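You operate a simulated robot arm through the tools that you are given. There is no shell and no other tool. Be economical: measure what you need, move in short steps, check, and stop when the job is done.

You run a simulated two-armed robot. Do the job below in one go: nothing can be reset, and whatever is moved stays where it is left.

Task
Scour the burnt patch off the griddle with soap and put it on the shelf.
Fine: soap the scouring pad at the dish, hold the griddle by its handle while you scour, lay the pad back; the shelf is the one over the bench. What is to be rubbed or washed off counts as gone when no trace of it is left.

Only the result counts: the job must be done as asked and must still hold three seconds after the hand-in. Knocking over, shifting, dropping, spilling or breaking anything else fails it.

Robot
Two 6-joint arms with two-finger parallel grippers on one trunk, on a base that drives. Base frame: it is fixed to the floor where the robot stands at the start and does not move with it; the origin is under the middle of the robot, x ahead of it, y to its left, z up. Readings come in m, degrees, newtons and seconds.
The left shoulder is at the start at [0.06, 0.187, 1.219], the right one opposite. With the tool pointing down near the work surface each hand reaches from about 0.1 to 0.58 m from the robot's upright axis, wherever it stands, measured 20 degrees to its own side. Places, roughly: shelf over the trestle bench [0.8, 0.1, 1.2]. Payload 1.57 kg a hand.
The TCP of each hand is the grasp point between the finger pads, 0.03 m short of the fingertips. In the tool frame z runs along the fingers and y along their closing line. Largest opening 0.11 m; finger width 0.024, thickness 0.012; the body of the gripper, 0.048 by 0.112 m, starts 0.078 m behind the TCP.
Orientation is that of the tool frame in the base frame, as a unit quaternion [w, x, y, z]. With the fingers straight down and closing along the base's y, the tool's x points along the base's -x, its y along +y and its z along -z.

Tools
- The arms move only by the tool jog_arm. It takes "left_plan", "right_plan" or both (then of equal length, played together; a hand with none holds still); each is text: rows parted by semicolons, each of 7 numbers parted by spaces: the finger opening in m, from 0 to 0.11, then the shift along the tool's x, y, z in units of 40 mm (1.0 is 40 mm), then the turn, a rotation vector about the tool's x, y, z in units of 6 degrees (1.0 is 6 degrees). In form: jaw tx ty tz rx ry rz; .... A call has 1 to 12 rows; each row shifts and turns the commanded pose from where the row before left it, along the tool's axes as they then stand. A call with a number of a shift or a turn outside -1 to 1 is refused whole. Rows are played at 5 a second. More than 0.05 m and 8.6 degrees between two rows, or a gripper value outside its range, and nothing of the call is played. A pose out of reach is approached as far as the arm can. The call stops where the force on the tool passes 40 N (or 10 N more than at its start, if that is more) or the arm is blocked; 0.2 s more then pass. The fingers move at their own pace (about 0.153 m/s each) and stop on an object; they squeeze with about 35 N. The grip force told is the motor's: it shows also when the fingers shut on nothing. Time passes only in rows, and 0.2 s behind the last, so rows that do not move let the fingers close. It gives the time, the measured TCP pose, the force on the tool (base axes), the opening and the grip force at its end, in the units of the frame above (readings bear some noise), with the torque about the TCP (base axes, N m) and any sound that the robot's microphone picked up, and new pictures: "show" is both (left out), scene, wrist or none (wrist: the cameras of the hands that moved).
- Cameras (640 x 400 px; columns grow to the right, rows downward): "scene" is now at [0.0216, -0.0255, 1.7711]; the picture's right is [-0.30, -0.95, 0.00], its down [-0.65, 0.20, -0.74] and it looks along [0.70, -0.22, -0.68] (base axes); focal length 292 px, centre (320, 200). "left" rides on the left gripper at [0.07, -0.016, -0.141] in its tool frame; the picture's right is [0.23, 0.97, 0.00], its down [-0.86, 0.20, -0.48] and it looks along [-0.47, 0.11, 0.88] (tool axes); focal length 222 px, centre (320, 200). "right" rides on the right gripper at [0.07, 0.016, -0.141] in its tool frame; the picture's right is [-0.23, 0.97, 0.00], its down [-0.86, -0.20, -0.48] and it looks along [-0.47, -0.11, 0.88] (tool axes); focal length 222 px, centre (320, 200). There is no depth. A picture from a camera that has moved, and an enlarged one, comes with that camera's place and axes in the base frame and with its lens.
- lift_body(by): slides the trunk up (or, below 0, down) by that many m; the arms and the scene camera ride with it, the base frame stays. It gives what a move gives, with no picture.
- steer(legs): drives the robot by 1 to 6 legs, each [ahead, left, turn to the left] in m, m and degrees, along the robot's own axes; the way and the turn of a leg run together, so that a leg with both is an arc; at most 1.5 m and 180 degrees a leg. The arms and the cameras ride along, it lands a little off, and it stops where it bumps. It gives what a move gives, and a new picture of the scene camera.
- pan_tilt(pan, tilt): turns the head with the scene camera to pan (to the left, within 86 degrees either way) and tilt (down, from -29 to 69), counted from straight ahead of the robot. It gives what a move gives, and a new picture of the scene camera.
- inspect(camera, box): a new picture of the part [left, top, right, bottom] of that camera's present view, enlarged. The clock stands still meanwhile.
- close_job(): hands the job in; it is judged then, once.

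Go step by step. Nothing tells you exact positions but the pictures and the camera data: compare them with the known pose of the tool, close in by small moves and look again before you grip or let go. The budget is 120 turns and 260 pictures, counting those below and the enlarged ones. Unless the task says otherwise, let go and move clear before handing in, and close with one line.

The tools are called after "Emit:" as a command line: name --argument value ..., lists and objects as JSON in quotes. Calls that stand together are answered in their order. jog_arm: Moves the arms, as the interface text tells. Its arguments: {"type":"object","properties":{"left_plan":{"type":"string"},"right_plan":{"type":"string"},"show":{"type":"string","enum":["both","scene","wrist","none"]}},"required":[]} The other tools are called the same way: lift_body (by) slides the trunk up or down; steer (legs) drives the base; pan_tilt (pan, tilt) turns the head that bears the scene camera; inspect (camera, box) takes an enlarged picture of a part of a camera's view; close_job () hands the job in.

At the start:

```text
t: 0.0
left_tcp_pos: [0.3417, -0.0022, 1.442]
left_tool_rot: [-0.001, 0.0, 1.0, -0.002]
left_wrist_force: [0.1, -0.3, 0.0]
left_wrist_torque: [0.0, 0.0, 0.02]
left_opening: 0.1101
left_finger_force: 0.1
right_tcp_pos: [0.2982, -0.2742, 1.4895]
right_tool_rot: [0.0, 0.0, 1.0, 0.0]
right_wrist_force: [0.3, 0.9, 0.2]
right_wrist_torque: [0.02, 0.01, -0.02]
right_opening: 0.1099
right_finger_force: 0.1
trunk travel left (down, up): [-0.847, 0.143]
robot x, y, heading: [-0.0019, 0.0006, 0.1]
head pan, tilt: [-17.4, 42.6]
```

scene: 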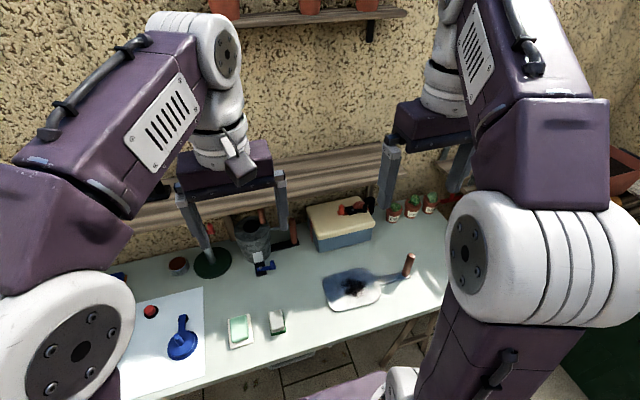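
right: 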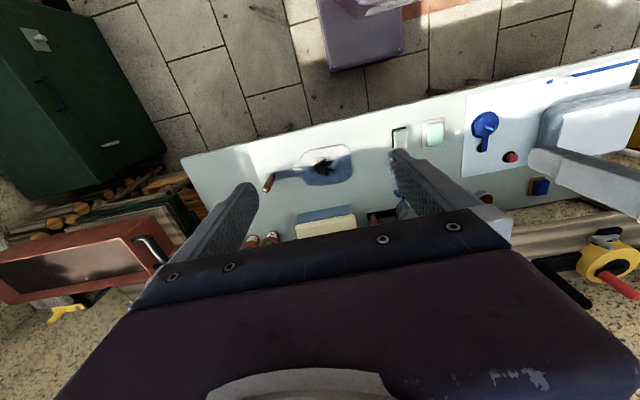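
left: 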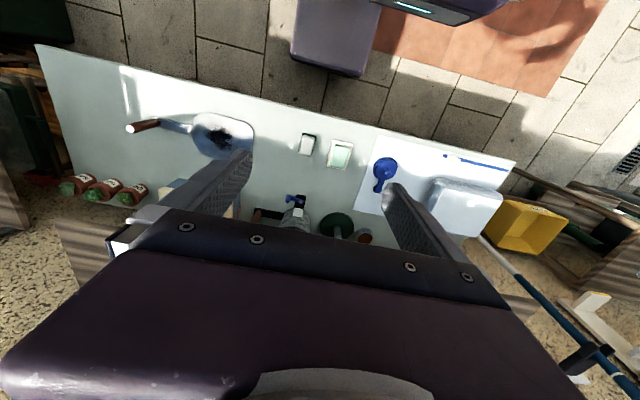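

I see the bench with the griddle (pale plate with a dark patch, handle to the right), a soap dish, a pad and other items. I'll look closer before moving.

Emit:
inspect --camera "scene" --box '[200, 240, 460, 400]'

Emit:
inspect --camera "left" --box '[100, 60, 420, 260]'

Emit:
pan_tilt --pan 0 --tilt 20

```text
2.46 times, centred on (330, 320) of scene
camera zoom: at [0.0216, -0.0255, 1.7711], right [-0.3, -0.95, 0.0], down [-0.65, 0.2, -0.74], along [0.7, -0.22, -0.68], focal length 718 px, centre (295, -95)
```

zoom: 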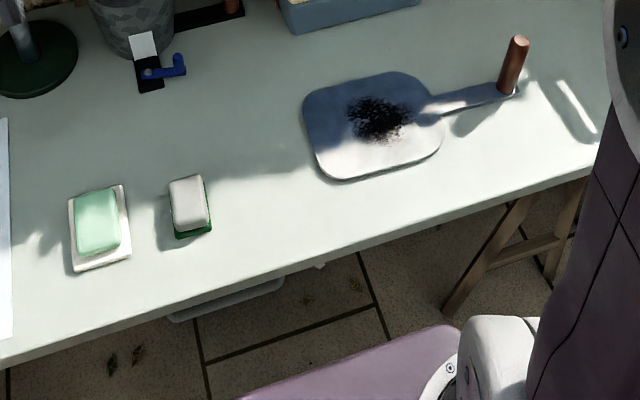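

```text
2.00 times, centred on (260, 160) of left
camera zoom: at [0.2744, -0.0182, 1.5838], right [-0.23, 0.97, 0.0], down [0.86, 0.2, 0.48], along [0.47, 0.11, -0.88], focal length 444 px, centre (440, 280)
```

zoom: 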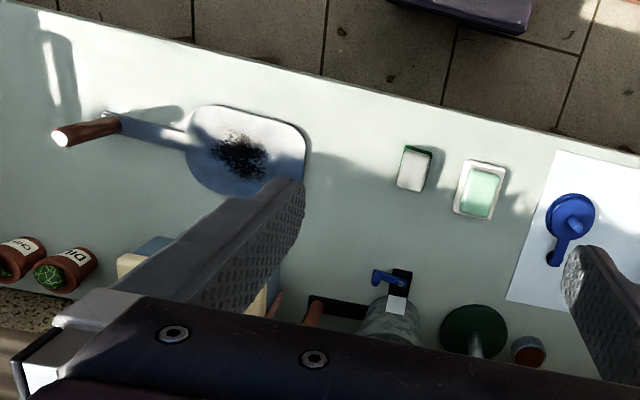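

```text
t: 0.9
left_tcp_pos: [0.3445, -0.0035, 1.4432]
left_tool_rot: [0.0, 0.001, 1.0, 0.0]
left_wrist_force: [-0.7, 1.1, -0.3]
left_wrist_torque: [0.02, 0.0, 0.01]
left_opening: 0.1098
left_finger_force: 0.1
right_tcp_pos: [0.299, -0.2752, 1.49]
right_tool_rot: [0.001, 0.0, 1.0, 0.0]
right_wrist_force: [0.2, -0.1, -0.3]
right_wrist_torque: [0.0, -0.03, -0.01]
right_opening: 0.1099
right_finger_force: 0.1
trunk travel left (down, up): [-0.847, 0.143]
robot x, y, heading: [-0.0016, -0.0041, -0.2]
head pan, tilt: [0.0, 20.0]
camera scene: at [0.0353, -0.0008, 1.8063], right [0.0, -1.0, 0.0], down [-0.34, 0.0, -0.94], along [0.94, 0.0, -0.34], focal length 292 px, centre (320, 200)
```

scene: 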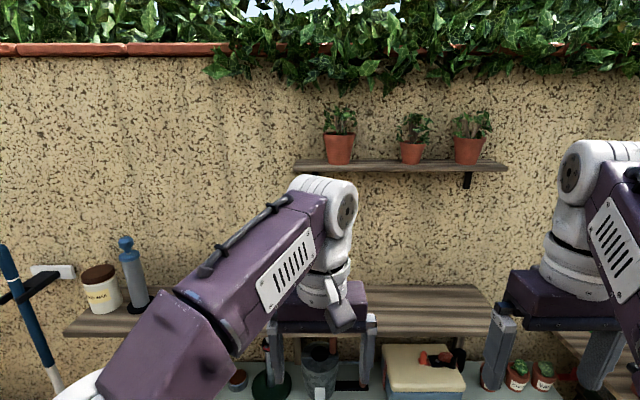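

The bench top is at about z 0.79. I put the pad near (0.49, -0.02), the soap dish near (0.50, 0.11), the griddle plate near (0.53, -0.31) and its upright handle post near (0.525, -0.525). The target shelf is the long one at z 1.2. I'll move to the right and closer so that both hands reach.

Emit:
steer --legs '[[0, -0.27, 0], [0.09, 0, 0]]'

Emit:
pan_tilt --pan 0 --tilt 50

```text
t: 3.5
left_tcp_pos: [0.4244, -0.2712, 1.4449]
left_tool_rot: [0.002, -0.001, 1.0, -0.001]
left_wrist_force: [0.2, 0.1, -0.6]
left_wrist_torque: [0.03, -0.06, 0.03]
left_opening: 0.1098
left_finger_force: 0.1
right_tcp_pos: [0.3794, -0.5438, 1.4925]
right_tool_rot: [0.003, -0.002, 1.0, 0.0]
right_wrist_force: [-1.9, 0.0, 0.4]
right_wrist_torque: [0.0, -0.08, 0.01]
right_opening: 0.1099
right_finger_force: 0.0
trunk travel left (down, up): [-0.847, 0.143]
robot x, y, heading: [0.0885, -0.2709, 0.0]
head pan, tilt: [0.0, 20.0]
camera scene: at [0.1148, -0.2692, 1.8066], right [0.0, -1.0, 0.0], down [-0.34, 0.0, -0.94], along [0.94, 0.0, -0.34], focal length 292 px, centre (320, 200)
```

scene: 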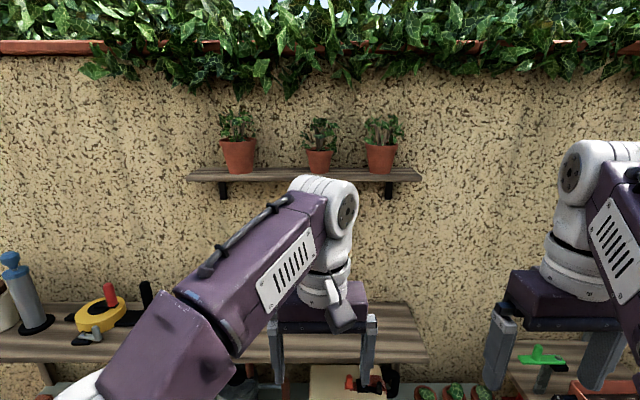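

```text
t: 4.4
left_tcp_pos: [0.4341, -0.271, 1.4426]
left_tool_rot: [-0.001, -0.001, 1.0, -0.002]
left_wrist_force: [1.0, 1.0, 0.1]
left_wrist_torque: [0.0, 0.0, -0.01]
left_opening: 0.1103
left_finger_force: 0.0
right_tcp_pos: [0.3908, -0.5429, 1.4898]
right_tool_rot: [-0.001, -0.002, 1.0, 0.0]
right_wrist_force: [0.1, 1.0, 0.5]
right_wrist_torque: [0.0, 0.03, 0.0]
right_opening: 0.11
right_finger_force: 0.0
trunk travel left (down, up): [-0.847, 0.143]
robot x, y, heading: [0.0878, -0.27, 0.1]
head pan, tilt: [0.0, 50.0]
camera scene: at [0.1118, -0.2702, 1.7608], right [0.0, -1.0, 0.0], down [-0.77, 0.0, -0.64], along [0.64, 0.0, -0.77], focal length 292 px, centre (320, 200)
```

scene: 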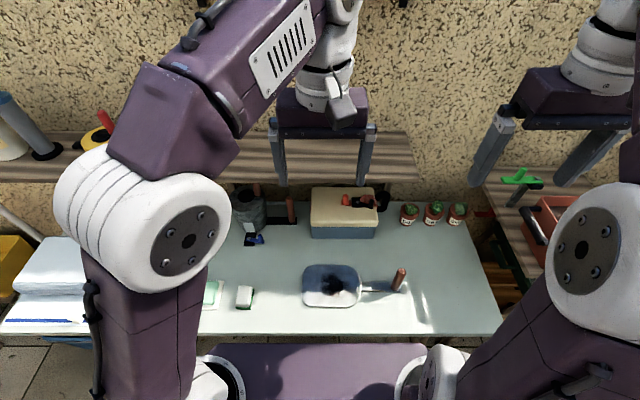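

The shelf's right part (y -0.5 to 0.3) is free. Next I'll bring the left hand down above the pad.

Emit:
jog_arm --left_plan "0.11 -0.12 0.55 0.9 0 0 0; 0.11 -0.12 0.55 0.9 0 0 0; 0.11 -0.12 0.55 0.9 0 0 0; 0.11 -0.12 0.55 0.9 0 0 0; 0.11 -0.12 0.55 0.9 0 0 0; 0.11 -0.12 0.55 0.9 0 0 0; 0.11 -0.12 0.55 0.9 0 0 0; 0.11 -0.12 0.55 0.9 0 0 0; 0.11 -0.12 0.5 0.9 0 0 0; 0.11 -0.12 0.5 0.9 0 0 0; 0.11 -0.12 0.5 0.9 0 0 0; 0.11 -0.12 0.5 0.9 0 0 0"

```text
t: 7.0
left_tcp_pos: [0.491, -0.0154, 1.0098]
left_tool_rot: [0.0, -0.001, 1.0, -0.002]
left_wrist_force: [0.6, -0.1, -0.1]
left_wrist_torque: [-0.05, 0.03, 0.02]
left_opening: 0.11
left_finger_force: 0.1
right_tcp_pos: [0.3904, -0.5424, 1.489]
right_tool_rot: [-0.001, -0.002, 1.0, -0.001]
right_wrist_force: [0.0, -0.2, 0.9]
right_wrist_torque: [-0.01, 0.01, -0.01]
right_opening: 0.1098
right_finger_force: 0.0
trunk travel left (down, up): [-0.847, 0.143]
robot x, y, heading: [0.0907, -0.2689, 0.2]
head pan, tilt: [0.0, 50.0]
camera scene: at [0.1103, -0.2683, 1.7608], right [0.0, -1.0, 0.0], down [-0.77, 0.0, -0.64], along [0.64, 0.0, -0.77], focal length 292 px, centre (320, 200)
camera left: at [0.4218, -0.0297, 1.1507], right [-0.23, 0.97, 0.0], down [0.86, 0.2, 0.48], along [0.46, 0.11, -0.88], focal length 222 px, centre (320, 200)
```

scene: 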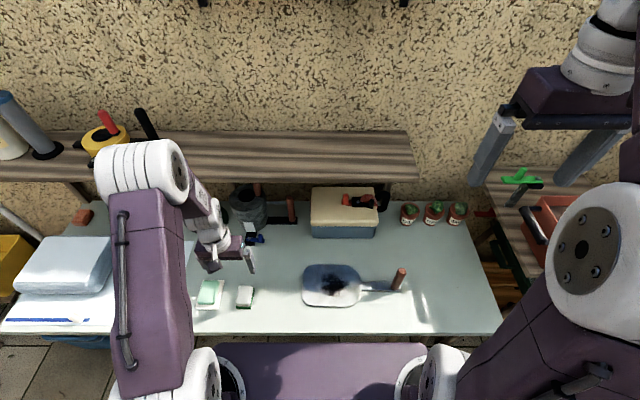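
left: 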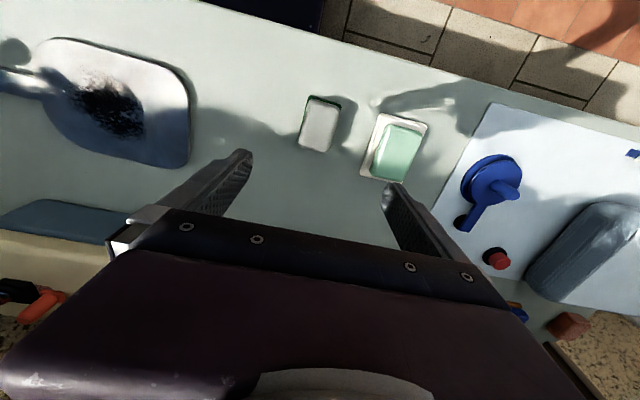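

The pad sits ahead of the fingers at about (0.475, -0.017). I'll zoom in for its height and alignment.

Emit:
inspect --camera "scene" --box '[180, 260, 280, 322]'

Emit:
inspect --camera "left" --box '[280, 80, 440, 180]'

```text
6.40 times, centred on (230, 291) of scene
camera zoom: at [0.1103, -0.2683, 1.7608], right [0.0, -1.0, 0.0], down [-0.77, 0.0, -0.64], along [0.64, 0.0, -0.77], focal length 1866 px, centre (896, -382)
```

zoom: 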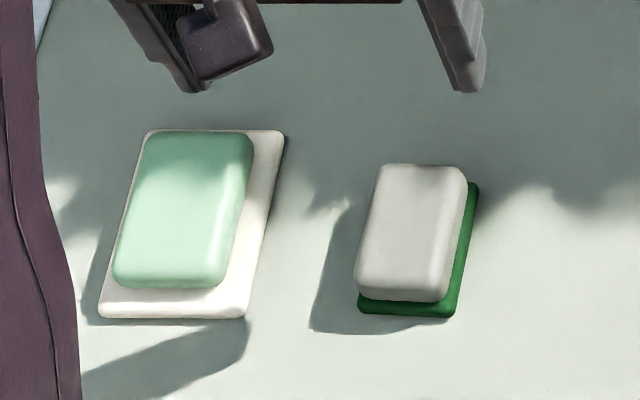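

```text
4.00 times, centred on (360, 130) of left
camera zoom: at [0.4218, -0.0297, 1.1507], right [-0.23, 0.97, 0.0], down [0.86, 0.2, 0.48], along [0.46, 0.11, -0.88], focal length 888 px, centre (160, 480)
```

zoom: 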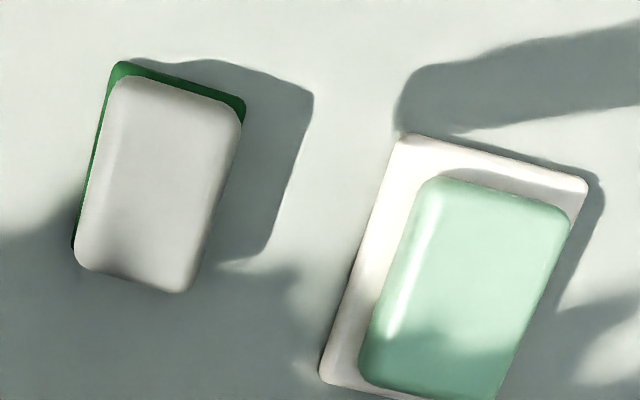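

The pad is about 0.068 × 0.048 and 0.028 high, with its bottom near z 0.81 and its centre at (0.476, -0.021). I'll descend to just above grip height.

Emit:
jog_arm --left_plan "0.085 0.1 -0.04 0.95 0 0 0; 0.085 0.1 -0.04 0.95 0 0 0; 0.085 0.1 -0.03 0.95 0 0 0; 0.085 0.08 -0.03 0.8 0 0 0; 0.085 0 0 0 0 0 0"

Emit:
inspect --camera "left" --box '[200, 60, 440, 210]'

Emit:
inspect --camera "scene" --box '[180, 240, 300, 315]'

```text
t: 8.2
left_tcp_pos: [0.4763, -0.0218, 0.8642]
left_tool_rot: [0.0, -0.002, 1.0, -0.002]
left_wrist_force: [0.4, 0.1, 0.1]
left_wrist_torque: [0.0, 0.01, 0.03]
left_opening: 0.0847
left_finger_force: 0.1
right_tcp_pos: [0.389, -0.5436, 1.4902]
right_tool_rot: [0.001, -0.002, 1.0, 0.0]
right_wrist_force: [-0.1, 0.6, -0.2]
right_wrist_torque: [0.0, 0.0, -0.03]
right_opening: 0.1102
right_finger_force: 0.1
trunk travel left (down, up): [-0.847, 0.143]
robot x, y, heading: [0.0913, -0.2662, 0.2]
head pan, tilt: [0.0, 50.0]
camera scene: at [0.109, -0.2697, 1.7608], right [0.0, -1.0, 0.0], down [-0.77, 0.0, -0.64], along [0.64, 0.0, -0.77], focal length 292 px, centre (320, 200)
camera left: at [0.406, -0.0375, 1.0049], right [-0.23, 0.97, 0.0], down [0.85, 0.2, 0.48], along [0.47, 0.11, -0.88], focal length 222 px, centre (320, 200)
```

scene: 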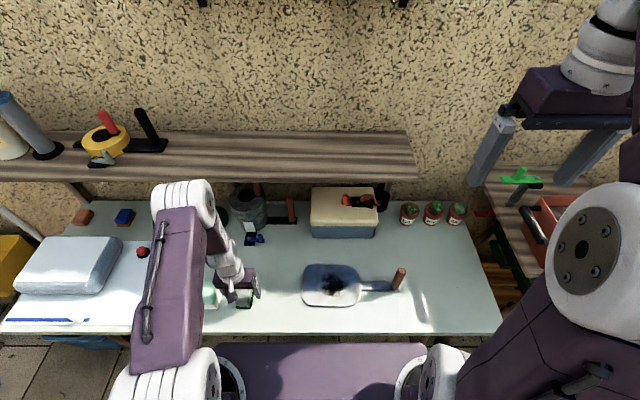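
left: 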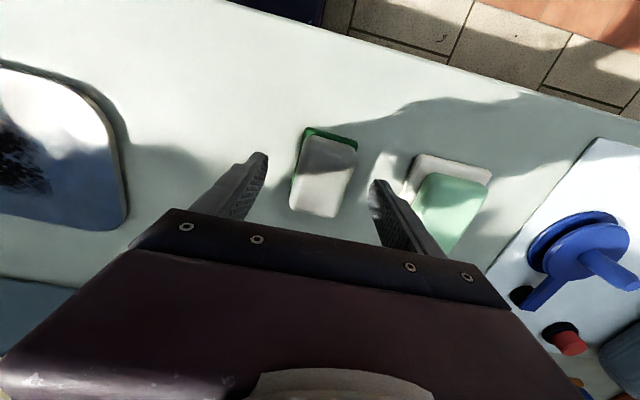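

```text
2.67 times, centred on (320, 135) of left
camera zoom: at [0.406, -0.0375, 1.0049], right [-0.23, 0.97, 0.0], down [0.85, 0.2, 0.48], along [0.47, 0.11, -0.88], focal length 592 px, centre (320, 373)
```

zoom: 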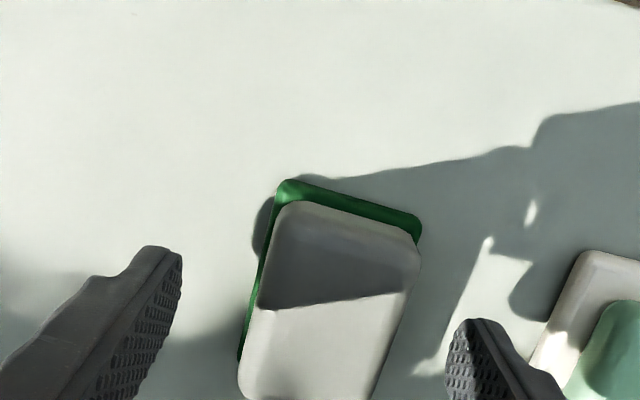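

```text
5.33 times, centred on (240, 278) of scene
camera zoom: at [0.109, -0.2697, 1.7608], right [0.0, -1.0, 0.0], down [-0.77, 0.0, -0.64], along [0.64, 0.0, -0.77], focal length 1555 px, centre (747, -213)
```

zoom: 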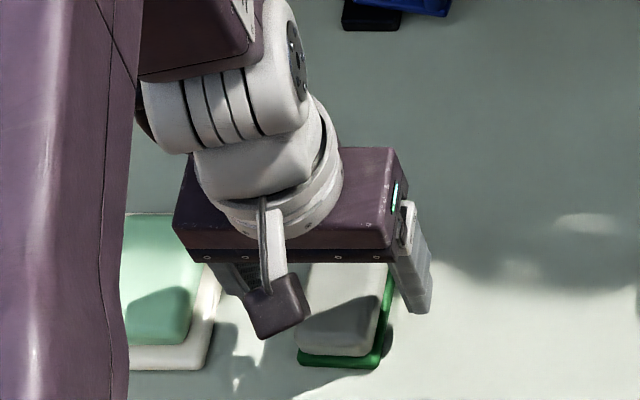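

The fingers straddle the pad squarely. I'll lower another 16 mm and close.

Emit:
jog_arm --left_plan "0.085 0 0.1 0.4 0 0 0; 0.085 0 0 0 0 0 0; 0.03 0 0 0 0 0 0; 0.03 0 0 0 0 0 0; 0.03 0 0 0 0 0 0"

Emit:
inspect --camera "left" --box '[200, 60, 440, 210]'

```text
t: 9.4
left_tcp_pos: [0.4749, -0.0188, 0.8477]
left_tool_rot: [0.0, 0.0, 1.0, -0.002]
left_wrist_force: [-0.6, 1.2, 0.6]
left_wrist_torque: [0.03, 0.03, -0.01]
left_opening: 0.0459
left_finger_force: 34.9
right_tcp_pos: [0.3902, -0.5432, 1.4898]
right_tool_rot: [0.0, -0.002, 1.0, -0.001]
right_wrist_force: [-0.3, 0.4, 0.0]
right_wrist_torque: [0.02, -0.01, 0.01]
right_opening: 0.1099
right_finger_force: 0.0
trunk travel left (down, up): [-0.847, 0.143]
robot x, y, heading: [0.09, -0.2709, 0.2]
head pan, tilt: [0.0, 50.0]
camera scene: at [0.1089, -0.2698, 1.7608], right [0.0, -1.0, 0.0], down [-0.77, 0.0, -0.64], along [0.64, 0.0, -0.77], focal length 292 px, centre (320, 200)
camera left: at [0.4055, -0.0337, 0.9891], right [-0.23, 0.97, 0.0], down [0.85, 0.2, 0.48], along [0.47, 0.11, -0.88], focal length 222 px, centre (320, 200)
```

scene: 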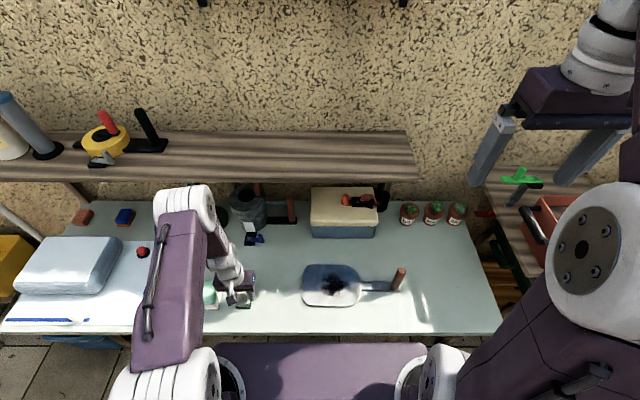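
left: 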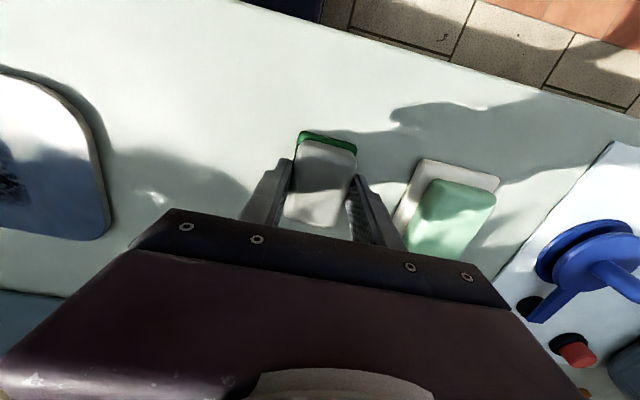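

```text
2.67 times, centred on (320, 135) of left
camera zoom: at [0.4055, -0.0337, 0.9891], right [-0.23, 0.97, 0.0], down [0.85, 0.2, 0.48], along [0.47, 0.11, -0.88], focal length 592 px, centre (320, 373)
```

zoom: 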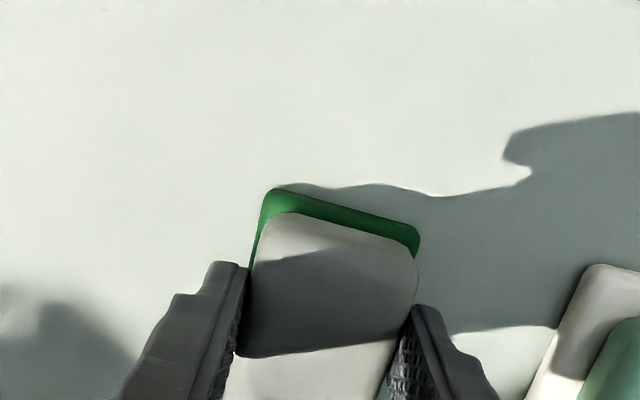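

The pad is gripped. I'll lift it and carry it over the soap.

Emit:
jog_arm --left_plan "0.03 0 0 -0.9 0 0 0; 0.03 0 0 -0.9 0 0 0; 0.03 0 0.9 0 0 0 0; 0.03 0 0.9 0 0 0 0; 0.03 -0.1 0.9 0 0 0 0; 0.03 0 0 0 0 0 0"

Emit:
inspect --camera "left" --box '[200, 60, 440, 210]'

```text
t: 10.8
left_tcp_pos: [0.4789, 0.0904, 0.9204]
left_tool_rot: [0.001, -0.001, 1.0, -0.002]
left_wrist_force: [-0.5, 0.2, -0.4]
left_wrist_torque: [0.01, 0.01, 0.0]
left_opening: 0.0452
left_finger_force: 34.6
right_tcp_pos: [0.3887, -0.5438, 1.4899]
right_tool_rot: [0.001, -0.002, 1.0, 0.0]
right_wrist_force: [0.8, -0.7, -0.2]
right_wrist_torque: [-0.03, 0.01, 0.0]
right_opening: 0.11
right_finger_force: 0.1
trunk travel left (down, up): [-0.847, 0.143]
robot x, y, heading: [0.0891, -0.2727, 0.4]
head pan, tilt: [0.0, 50.0]
camera scene: at [0.1091, -0.2702, 1.7608], right [0.0, -1.0, 0.0], down [-0.77, 0.0, -0.64], along [0.64, 0.0, -0.77], focal length 292 px, centre (320, 200)
camera left: at [0.4099, 0.0753, 1.061], right [-0.23, 0.97, 0.0], down [0.85, 0.2, 0.48], along [0.47, 0.11, -0.88], focal length 222 px, centre (320, 200)
```

scene: 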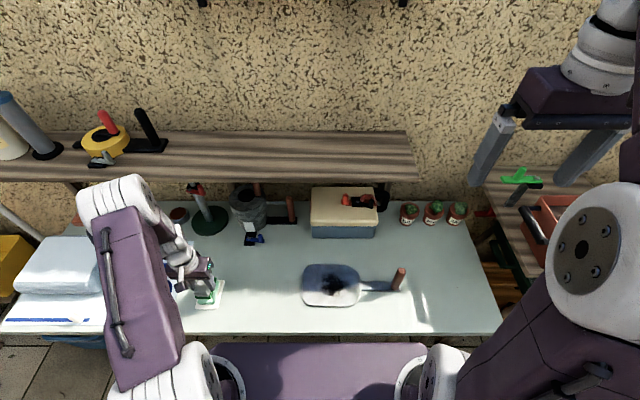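
left: 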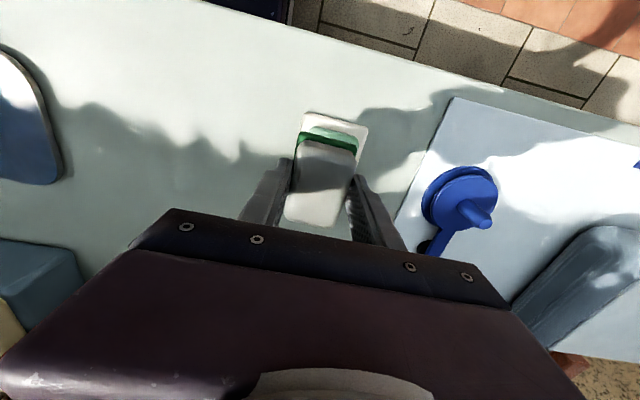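

```text
2.67 times, centred on (320, 135) of left
camera zoom: at [0.4099, 0.0753, 1.061], right [-0.23, 0.97, 0.0], down [0.85, 0.2, 0.48], along [0.47, 0.11, -0.88], focal length 592 px, centre (320, 373)
```

zoom: 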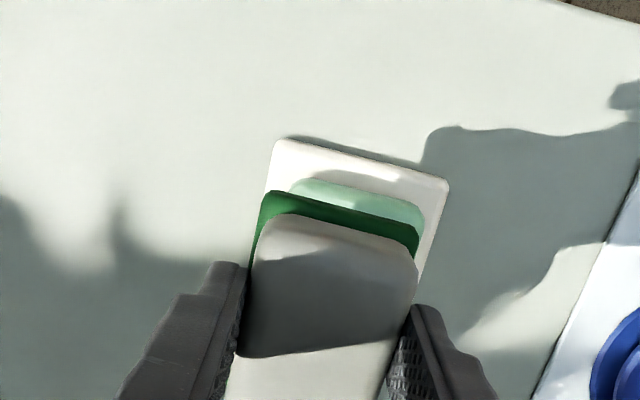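

The pad is centred over the soap. I'll lower it gently until it presses.

Emit:
jog_arm --left_plan "0.03 0 0 0.4 0 0 0; 0.03 0 0 0.3 0 0 0; 0.03 0 0 0.1 0 0 0; 0.03 0 0 0 0 0 0" --show "none"

```text
t: 11.8
left_tcp_pos: [0.4788, 0.0902, 0.8872]
left_tool_rot: [-0.001, 0.0, 1.0, -0.002]
left_wrist_force: [0.4, 0.0, -0.6]
left_wrist_torque: [0.02, 0.0, 0.01]
left_opening: 0.0447
left_finger_force: 34.8
right_tcp_pos: [0.3889, -0.5439, 1.49]
right_tool_rot: [0.0, -0.002, 1.0, 0.0]
right_wrist_force: [-0.9, 0.4, 0.3]
right_wrist_torque: [0.03, 0.0, -0.03]
right_opening: 0.1102
right_finger_force: 0.1
trunk travel left (down, up): [-0.847, 0.143]
robot x, y, heading: [0.088, -0.2725, 0.3]
head pan, tilt: [0.0, 50.0]
```

Emit:
jog_arm --left_plan "0.03 0 0 0.06 0 0 0; 0.03 0 0 0.06 0 0 0; 0.03 0 0 0.06 0 0 0; 0.03 0 0 0 0 0 0" --show "none"

Emit:
inspect --camera "scene" --box '[150, 240, 270, 315]'

```text
t: 12.8
left_tcp_pos: [0.4782, 0.0886, 0.8819]
left_tool_rot: [0.001, -0.002, 1.0, -0.001]
left_wrist_force: [-0.6, 2.3, 9.9]
left_wrist_torque: [0.21, 0.16, -0.07]
left_opening: 0.0449
left_finger_force: 34.9
right_tcp_pos: [0.3879, -0.5443, 1.4915]
right_tool_rot: [0.0, -0.001, 1.0, 0.0]
right_wrist_force: [0.9, -0.2, -0.4]
right_wrist_torque: [0.02, 0.02, -0.02]
right_opening: 0.1099
right_finger_force: 0.0
trunk travel left (down, up): [-0.847, 0.143]
robot x, y, heading: [0.0899, -0.2701, 0.1]
head pan, tilt: [0.0, 50.0]
```

```text
5.33 times, centred on (210, 278) of scene
camera zoom: at [0.1078, -0.2706, 1.761], right [0.0, -1.0, 0.0], down [-0.77, 0.0, -0.64], along [0.64, 0.0, -0.77], focal length 1555 px, centre (907, -213)
```

zoom: 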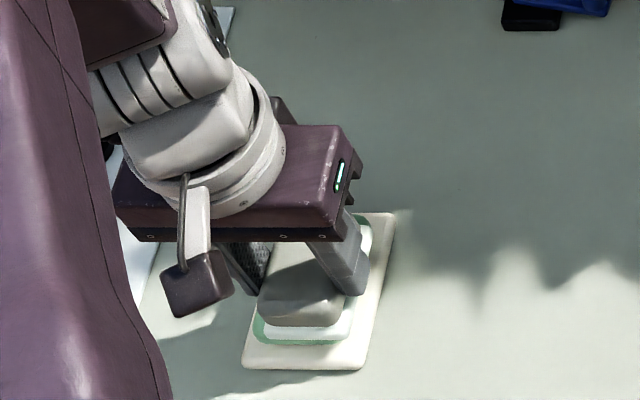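

It touches with 10 N and the pad's green layer now looks white with suds. I'll lift and check it.

Emit:
jog_arm --left_plan "0.03 0 0 0 0 0 0; 0.03 0 0 -0.5 0 0 0; 0.03 0 0 -0.9 0 0 0; 0.03 0 0 -0.9 0 0 0; 0.03 0 0 -0.9 0 0 0" --show "wrist"

Emit:
inspect --camera "scene" --box '[150, 240, 270, 315]'

Emit:
inspect --camera "left" --box '[200, 60, 440, 210]'

```text
t: 14.0
left_tcp_pos: [0.4781, 0.0898, 1.0092]
left_tool_rot: [0.0, -0.001, 1.0, -0.002]
left_wrist_force: [-0.4, 0.4, -0.3]
left_wrist_torque: [0.01, 0.02, -0.03]
left_opening: 0.0449
left_finger_force: 35.1
right_tcp_pos: [0.389, -0.5436, 1.4903]
right_tool_rot: [0.001, -0.001, 1.0, 0.0]
right_wrist_force: [-0.1, 0.0, 0.3]
right_wrist_torque: [0.03, -0.04, 0.02]
right_opening: 0.11
right_finger_force: 0.1
trunk travel left (down, up): [-0.847, 0.143]
robot x, y, heading: [0.0877, -0.2664, 0.0]
head pan, tilt: [0.0, 50.0]
camera left: at [0.4088, 0.0747, 1.1505], right [-0.23, 0.97, 0.0], down [0.85, 0.2, 0.48], along [0.47, 0.11, -0.88], focal length 222 px, centre (320, 200)
```

left: 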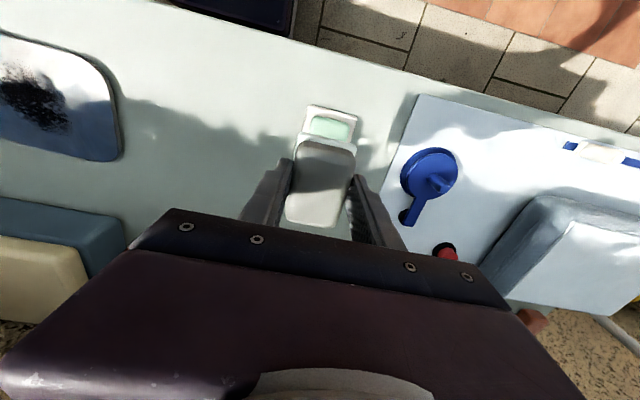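

```text
5.33 times, centred on (210, 278) of scene
camera zoom: at [0.1081, -0.2703, 1.7607], right [0.0, -1.0, 0.0], down [-0.77, 0.0, -0.64], along [0.64, 0.0, -0.77], focal length 1555 px, centre (907, -213)
```

zoom: 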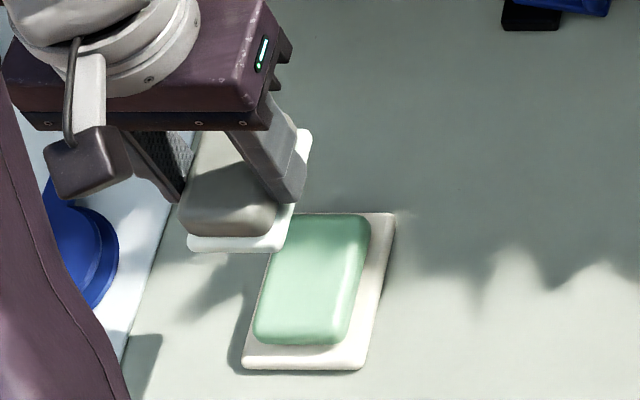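

```text
2.67 times, centred on (320, 135) of left
camera zoom: at [0.4088, 0.0747, 1.1505], right [-0.23, 0.97, 0.0], down [0.85, 0.2, 0.48], along [0.47, 0.11, -0.88], focal length 592 px, centre (320, 373)
```

zoom: 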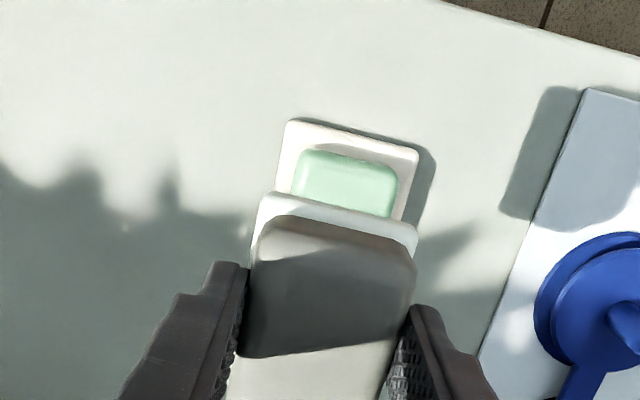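

The pad is soaped. Now the right hand goes to the handle post: first down, then tilted about 36° forward so the same grip can be used later at the shelf.

Emit:
jog_arm --right_plan "0.11 -0.1 0.03 1 0 0 0; 0.11 -0.1 0.03 1 0 0 0; 0.11 -0.1 0.03 1 0 0 0; 0.11 -0.1 0.03 1 0 0 0; 0.11 -0.1 0.03 1 0 0 0; 0.11 -0.1 0.03 1 0 0 0; 0.11 -0.1 0.03 1 0 0 0; 0.11 -0.1 0.03 1 0 0 0; 0.11 -0.1 0.03 1 0 0 0; 0.11 -0.1 0 1 0 0 0; 0.11 0 0 1 0 0 0" --show "none"

Emit:
jog_arm --right_plan "0.11 0 0 0 0 -1 0; 0.11 0 0 0 0 -1 0; 0.11 0 0 0 0 -1 0; 0.11 0 0 0 0 -1 0; 0.11 0 0 0 0 -1 0; 0.11 0 0 0 0 -1 0; 0.11 0 0 0 0 0 0"

```text
t: 16.4
left_tcp_pos: [0.4797, 0.0897, 1.0071]
left_tool_rot: [-0.001, -0.001, 1.0, -0.002]
left_wrist_force: [0.5, -0.7, 0.0]
left_wrist_torque: [-0.01, 0.03, -0.03]
left_opening: 0.0447
left_finger_force: 35.0
right_tcp_pos: [0.4294, -0.5319, 1.0483]
right_tool_rot: [0.0, -0.002, 1.0, 0.0]
right_wrist_force: [-0.6, -0.5, -0.7]
right_wrist_torque: [-0.02, 0.0, 0.01]
right_opening: 0.1102
right_finger_force: 0.0
trunk travel left (down, up): [-0.847, 0.143]
robot x, y, heading: [0.0908, -0.2679, 0.2]
head pan, tilt: [0.0, 50.0]
```

```text
t: 18.0
left_tcp_pos: [0.4774, 0.0906, 1.0084]
left_tool_rot: [0.0, -0.001, 1.0, -0.001]
left_wrist_force: [0.7, -0.1, 0.1]
left_wrist_torque: [-0.02, -0.01, -0.03]
left_opening: 0.0451
left_finger_force: 34.5
right_tcp_pos: [0.4704, -0.5517, 1.0356]
right_tool_rot: [0.31, -0.001, 0.951, 0.0]
right_wrist_force: [-0.1, -0.9, 0.9]
right_wrist_torque: [0.02, 0.0, -0.01]
right_opening: 0.1102
right_finger_force: 0.0
right hand out of reach, approached as far as the arm can: row 2, 3, 4, 5, 6
trunk travel left (down, up): [-0.847, 0.143]
robot x, y, heading: [0.0869, -0.2703, 0.3]
head pan, tilt: [0.0, 50.0]
camera scene: at [0.1085, -0.2694, 1.7608], right [0.0, -1.0, 0.0], down [-0.77, 0.0, -0.64], along [0.64, 0.0, -0.77], focal length 292 px, centre (320, 200)
camera right: at [0.3315, -0.5367, 1.1091], right [0.18, 0.97, 0.13], down [0.41, -0.2, 0.89], along [0.89, -0.11, -0.44], focal length 222 px, centre (320, 200)
```

scene: 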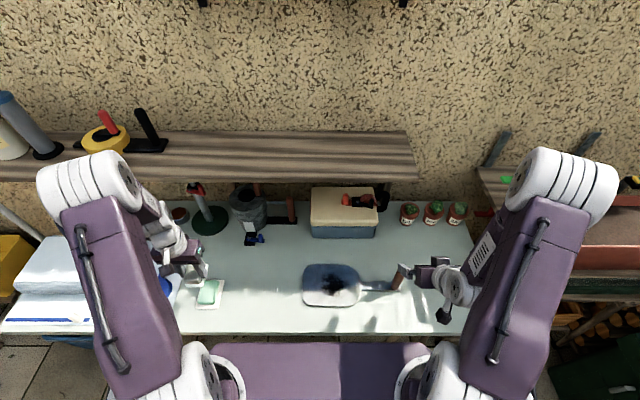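
right: 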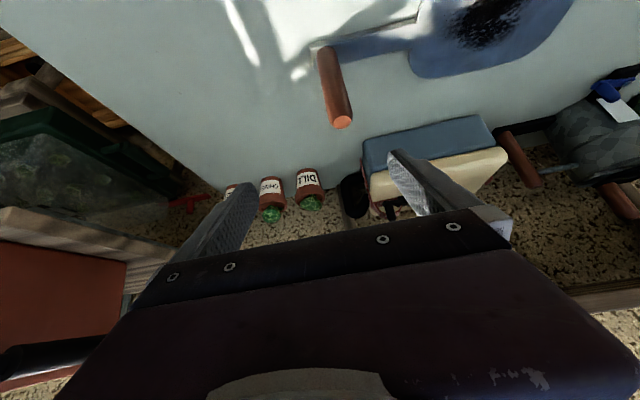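

The arm was too folded, but the tilt was reached. The post is at about (0.507, -0.522), z 0.815–0.935. I'll align in y and look again.

Emit:
jog_arm --right_plan "0.11 0 0.75 0 0 0 0; 0.11 0.2 0 0.5 0 0 0; 0.11 0 0 0 0 0 0" --show "wrist"

```text
t: 18.8
left_tcp_pos: [0.4776, 0.0888, 1.0094]
left_tool_rot: [0.0, -0.001, 1.0, -0.001]
left_wrist_force: [0.3, 0.6, -0.3]
left_wrist_torque: [-0.02, -0.01, 0.02]
left_opening: 0.045
left_finger_force: 34.5
right_tcp_pos: [0.4858, -0.528, 1.0108]
right_tool_rot: [0.31, -0.002, 0.951, 0.001]
right_wrist_force: [-1.1, -0.9, -0.2]
right_wrist_torque: [-0.02, 0.04, 0.02]
right_opening: 0.1099
right_finger_force: 0.1
right hand out of reach, approached as far as the arm can: row 1
trunk travel left (down, up): [-0.847, 0.143]
robot x, y, heading: [0.0919, -0.2687, -0.2]
head pan, tilt: [0.0, 50.0]
camera right: at [0.3466, -0.5115, 1.083], right [0.18, 0.97, 0.13], down [0.41, -0.2, 0.89], along [0.89, -0.11, -0.44], focal length 222 px, centre (320, 200)
```

right: 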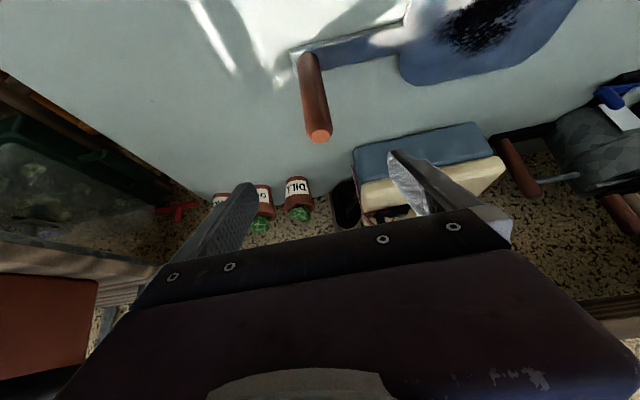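

Emit:
jog_arm --right_plan "0.11 0.36 0.02 0.71 0 0 0; 0.11 0.36 0.02 0.71 0 0 0; 0.11 0.36 0.02 0.71 0 0 0; 0.11 0.35 0 0.7 0 0 0; 0.11 0 0 0 0 0 0"

Emit:
inspect --camera "scene" --box '[290, 230, 490, 355]'

```text
t: 20.0
left_tcp_pos: [0.4783, 0.0916, 1.0077]
left_tool_rot: [-0.001, -0.001, 1.0, -0.002]
left_wrist_force: [0.3, -0.3, -0.7]
left_wrist_torque: [0.03, -0.01, -0.01]
left_opening: 0.0447
left_finger_force: 34.7
right_tcp_pos: [0.5138, -0.5276, 0.8867]
right_tool_rot: [0.308, -0.002, 0.951, 0.0]
right_wrist_force: [0.1, 0.3, 0.0]
right_wrist_torque: [0.0, -0.01, 0.02]
right_opening: 0.1103
right_finger_force: 0.0
right hand out of reach, approached as far as the arm can: row 2
trunk travel left (down, up): [-0.847, 0.143]
robot x, y, heading: [0.0911, -0.2713, 0.1]
head pan, tilt: [0.0, 50.0]
camera scene: at [0.1086, -0.2698, 1.7608], right [0.0, -1.0, 0.0], down [-0.77, 0.0, -0.64], along [0.64, 0.0, -0.77], focal length 292 px, centre (320, 200)
camera right: at [0.375, -0.5117, 0.9601], right [0.18, 0.97, 0.13], down [0.41, -0.2, 0.89], along [0.89, -0.11, -0.44], focal length 222 px, centre (320, 200)
```

scene: 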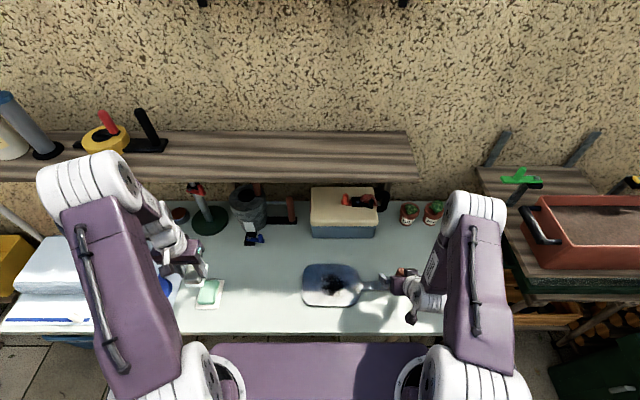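
right: 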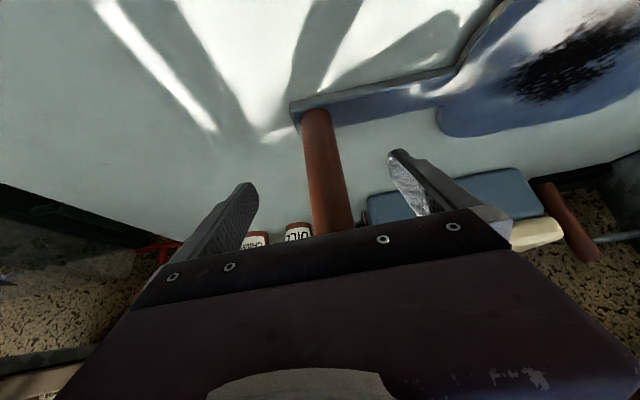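

```text
3.20 times, centred on (390, 292) of scene
camera zoom: at [0.1086, -0.2698, 1.7608], right [0.0, -1.0, 0.0], down [-0.77, 0.0, -0.64], along [0.64, 0.0, -0.77], focal length 933 px, centre (96, -96)
```

zoom: 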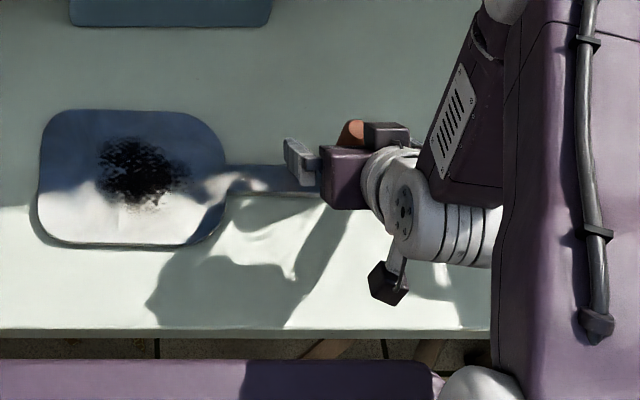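

The post stands between the fingers. I'll close on it.

Emit:
jog_arm --right_plan "0.06 0 0 0 0 0 0; 0.02 0 0 0 0 0 0; 0.01 0 0 0 0 0 0; 0.01 0 0 0 0 0 0; 0.01 0 0 0 0 0 0" --show "wrist"

Emit:
inspect --camera "scene" --box '[290, 230, 490, 355]'

```text
t: 21.2
left_tcp_pos: [0.4797, 0.0902, 1.007]
left_tool_rot: [0.0, -0.001, 1.0, -0.001]
left_wrist_force: [0.2, -0.8, -0.7]
left_wrist_torque: [0.0, 0.01, -0.02]
left_opening: 0.0448
left_finger_force: 35.1
right_tcp_pos: [0.5134, -0.5278, 0.8865]
right_tool_rot: [0.307, -0.003, 0.952, 0.001]
right_wrist_force: [0.2, 0.2, -0.8]
right_wrist_torque: [-0.04, 0.0, 0.1]
right_opening: 0.0273
right_finger_force: 35.6
trunk travel left (down, up): [-0.847, 0.143]
robot x, y, heading: [0.0888, -0.2677, 0.3]
head pan, tilt: [0.0, 50.0]
camera right: at [0.3752, -0.5118, 0.9603], right [0.18, 0.97, 0.13], down [0.41, -0.2, 0.89], along [0.89, -0.11, -0.44], focal length 222 px, centre (320, 200)
```

right: 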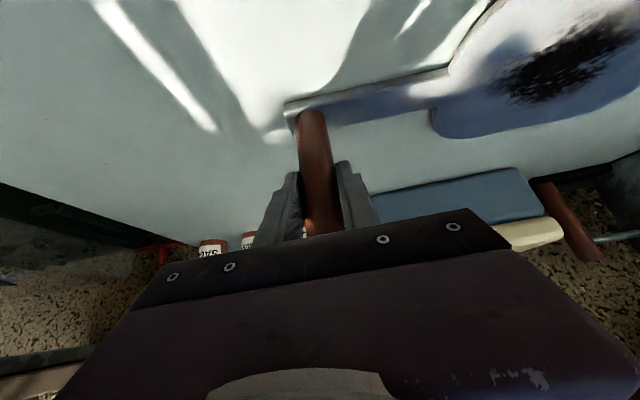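

```text
3.20 times, centred on (390, 292) of scene
camera zoom: at [0.1093, -0.2699, 1.7607], right [0.0, -1.0, 0.0], down [-0.77, 0.0, -0.64], along [0.64, 0.0, -0.77], focal length 933 px, centre (96, -96)
```

zoom: 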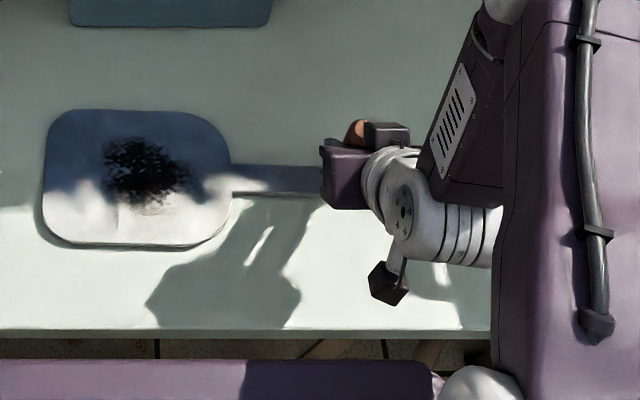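

The handle is held. The patch spans about x 0.48–0.56 and y -0.37 to -0.27. I'll bring the soaped pad above it.

Emit:
jog_arm --left_plan "0.03 -0.11 -0.95 0 0 0 0; 0.03 -0.11 -0.95 0 0 0 0; 0.03 -0.11 -0.95 0 0 0 0; 0.03 -0.11 -0.95 0 0 0 0; 0.03 -0.11 -0.95 0 0 0 0; 0.03 -0.11 -0.95 0 0 0 0; 0.03 -0.11 -0.95 0 0 0 0; 0.03 -0.11 -0.95 0 0 0 0; 0.03 -0.1 -0.95 0.3 0 0 0; 0.03 -0.1 -0.95 0.9 0 0 0; 0.03 0 -0.5 0.9 0 0 0; 0.03 0 0 0 0 0 0"

Emit:
inspect --camera "scene" --box '[270, 220, 430, 320]'

```text
refused: row 10 steps farther than a row can; nothing moved
```

```text
4.00 times, centred on (350, 270) of scene
camera zoom: at [0.1093, -0.2699, 1.7607], right [0.0, -1.0, 0.0], down [-0.77, 0.0, -0.64], along [0.64, 0.0, -0.77], focal length 1166 px, centre (200, -80)
```

zoom: 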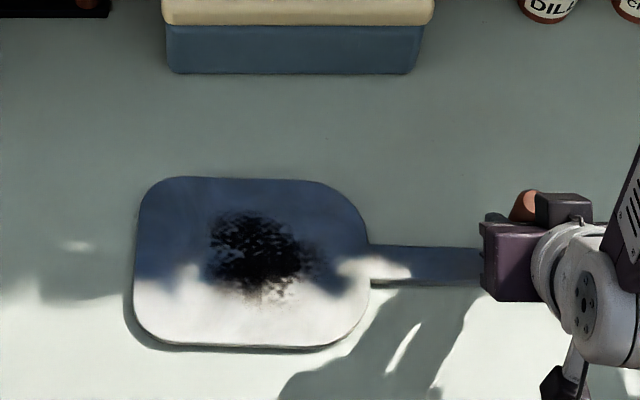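

Emit:
jog_arm --left_plan "0.03 -0.11 -0.95 0 0 0 0; 0.03 -0.11 -0.95 0 0 0 0; 0.03 -0.11 -0.95 0 0 0 0; 0.03 -0.11 -0.95 0 0 0 0; 0.03 -0.11 -0.95 0 0 0 0; 0.03 -0.11 -0.95 0 0 0 0; 0.03 -0.11 -0.95 0 0 0 0; 0.03 -0.11 -0.95 0 0 0 0; 0.03 -0.1 -0.95 0.3 0 0 0; 0.03 -0.1 -0.5 0.9 0 0 0; 0.03 0 -0.5 0.9 0 0 0; 0.03 0 0 0 0 0 0"

Emit:
inspect --camera "scene" --box '[270, 220, 430, 320]'

```text
t: 23.8
left_tcp_pos: [0.522, -0.2929, 0.9251]
left_tool_rot: [0.0, -0.001, 1.0, -0.002]
left_wrist_force: [1.0, 0.7, -0.6]
left_wrist_torque: [0.0, 0.01, 0.01]
left_opening: 0.0452
left_finger_force: 35.0
right_tcp_pos: [0.5139, -0.5273, 0.8872]
right_tool_rot: [0.307, -0.002, 0.952, 0.001]
right_wrist_force: [0.2, -0.2, 0.2]
right_wrist_torque: [-0.56, 0.02, 0.02]
right_opening: 0.0272
right_finger_force: 34.9
trunk travel left (down, up): [-0.847, 0.143]
robot x, y, heading: [0.0888, -0.2682, 0.5]
head pan, tilt: [0.0, 50.0]
camera scene: at [0.1092, -0.2699, 1.7607], right [0.0, -1.0, 0.0], down [-0.77, 0.0, -0.64], along [0.64, 0.0, -0.77], focal length 292 px, centre (320, 200)
camera left: at [0.4535, -0.308, 1.0662], right [-0.23, 0.97, 0.0], down [0.85, 0.2, 0.48], along [0.47, 0.11, -0.88], focal length 222 px, centre (320, 200)
```

scene: 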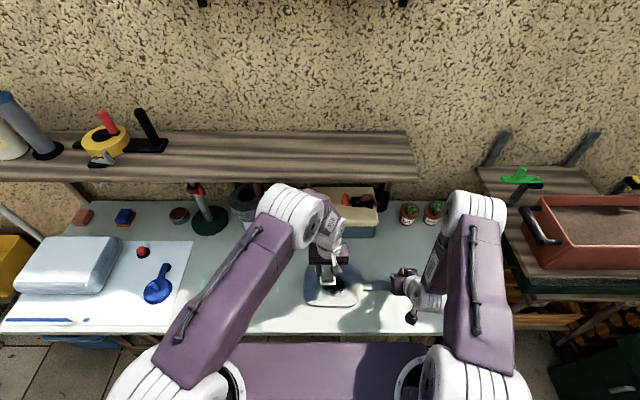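
left: 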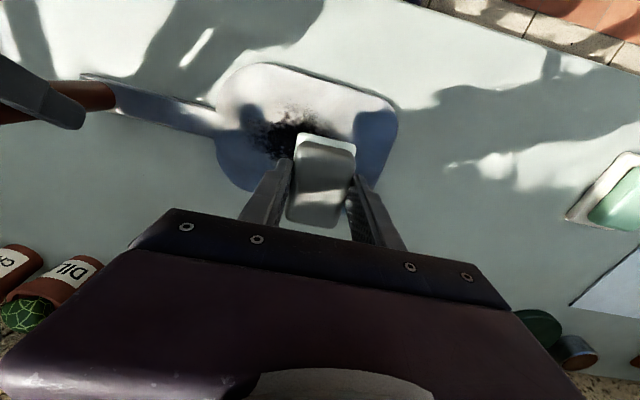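

```text
4.00 times, centred on (350, 270) of scene
camera zoom: at [0.1092, -0.2699, 1.7607], right [0.0, -1.0, 0.0], down [-0.77, 0.0, -0.64], along [0.64, 0.0, -0.77], focal length 1166 px, centre (200, -80)
```

zoom: 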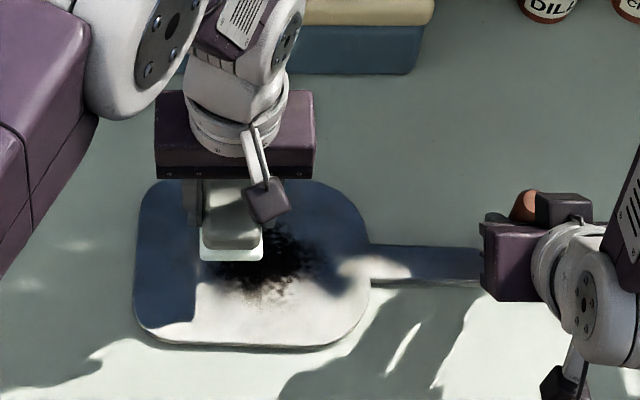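

I'll centre over the patch and lower to just above contact.

Emit:
jog_arm --left_plan "0.03 0.12 -0.8 0 0 0 0; 0.03 0 0 0.9 0 0 0; 0.03 0 0 0.4 0 0 0; 0.03 0 0 0.06 0 0 0; 0.03 0 0 0 0 0 0" --show "none"

```text
t: 25.0
left_tcp_pos: [0.5176, -0.3245, 0.8713]
left_tool_rot: [0.0, -0.001, 1.0, -0.002]
left_wrist_force: [0.6, 0.4, -0.5]
left_wrist_torque: [0.0, 0.02, 0.04]
left_opening: 0.0449
left_finger_force: 34.4
right_tcp_pos: [0.5134, -0.5266, 0.8877]
right_tool_rot: [0.307, -0.001, 0.952, 0.0]
right_wrist_force: [0.3, -0.1, 0.2]
right_wrist_torque: [-0.51, 0.06, -0.02]
right_opening: 0.0271
right_finger_force: 35.1
trunk travel left (down, up): [-0.847, 0.143]
robot x, y, heading: [0.0884, -0.2674, -0.1]
head pan, tilt: [0.0, 50.0]
```

Emit:
jog_arm --left_plan "0.03 0 0 0.08 0 0 0; 0.03 0 0 0.06 0 0 0; 0.03 0 0 0.06 0 0 0; 0.03 0 0 0 0 0 0" --show "none"

```text
t: 26.0
left_tcp_pos: [0.5184, -0.3251, 0.8636]
left_tool_rot: [0.0, -0.001, 1.0, -0.002]
left_wrist_force: [0.2, 0.4, -0.8]
left_wrist_torque: [0.03, -0.01, 0.0]
left_opening: 0.0448
left_finger_force: 35.1
right_tcp_pos: [0.5151, -0.5271, 0.8864]
right_tool_rot: [0.308, -0.001, 0.952, 0.0]
right_wrist_force: [0.8, -1.5, -0.2]
right_wrist_torque: [-0.52, 0.02, 0.01]
right_opening: 0.0271
right_finger_force: 34.6
trunk travel left (down, up): [-0.847, 0.143]
robot x, y, heading: [0.0862, -0.2699, -0.1]
head pan, tilt: [0.0, 50.0]
```

Emit:
jog_arm --left_plan "0.03 0 0 0.06 0 0 0; 0.03 0 0 0.06 0 0 0; 0.03 0 0 0.06 0 0 0; 0.03 0 0 0 0 0 0" --show "none"

```text
t: 26.9
left_tcp_pos: [0.5179, -0.3253, 0.859]
left_tool_rot: [0.001, 0.001, 1.0, -0.001]
left_wrist_force: [-6.6, 2.7, 21.0]
left_wrist_torque: [0.35, 0.26, 0.09]
left_opening: 0.0446
left_finger_force: 35.1
right_tcp_pos: [0.5125, -0.5276, 0.887]
right_tool_rot: [0.308, -0.002, 0.952, 0.0]
right_wrist_force: [0.0, -2.3, -2.4]
right_wrist_torque: [-0.69, -0.38, 0.12]
right_opening: 0.0272
right_finger_force: 35.4
trunk travel left (down, up): [-0.847, 0.143]
robot x, y, heading: [0.0895, -0.2664, 0.5]
head pan, tilt: [0.0, 50.0]
stopped in row 4 (left hand): the force on the tool passed its limit at 41 N (the readings are from after the stop); the commanded pose is now the measured one
```

Contact is at TCP z of about 0.860. I'll ease off slightly and begin small strokes.

Emit:
jog_arm --left_plan "0.03 0 0 -0.02 0 0 0; 0.03 0.25 0 0 0 0 0; 0.03 0.25 0 0 0 0 0; 0.03 -0.4 0 0 0 0 0; 0.03 -0.4 0 0 0 0 0; 0.03 -0.2 0 0 0 0 0; 0.03 0.25 0 0 0 0 0; 0.03 0.25 0 0 0 0 0" --show "wrist"

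```text
t: 28.7
left_tcp_pos: [0.5181, -0.3258, 0.8593]
left_tool_rot: [0.002, 0.0, 1.0, -0.003]
left_wrist_force: [6.3, -3.3, 12.2]
left_wrist_torque: [0.07, -0.09, -0.03]
left_opening: 0.0448
left_finger_force: 35.3
right_tcp_pos: [0.5142, -0.5273, 0.8867]
right_tool_rot: [0.307, -0.002, 0.952, 0.002]
right_wrist_force: [-3.4, 2.6, 3.4]
right_wrist_torque: [-0.7, -0.23, 0.35]
right_opening: 0.0273
right_finger_force: 35.7
trunk travel left (down, up): [-0.847, 0.143]
robot x, y, heading: [0.0925, -0.2673, 0.3]
head pan, tilt: [0.0, 50.0]
camera left: at [0.4493, -0.3404, 1.0003], right [-0.23, 0.97, -0.01], down [0.85, 0.2, 0.48], along [0.47, 0.1, -0.88], focal length 222 px, centre (320, 200)
```

left: 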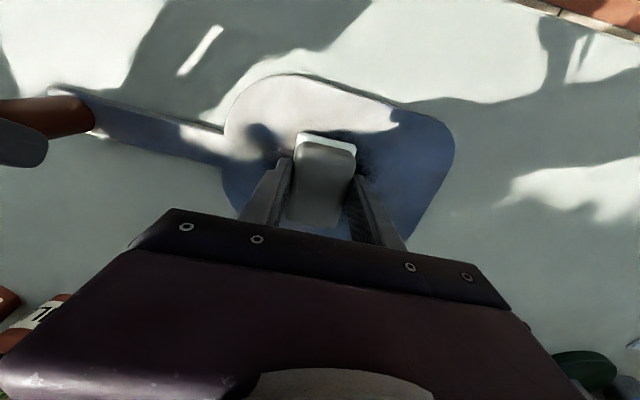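

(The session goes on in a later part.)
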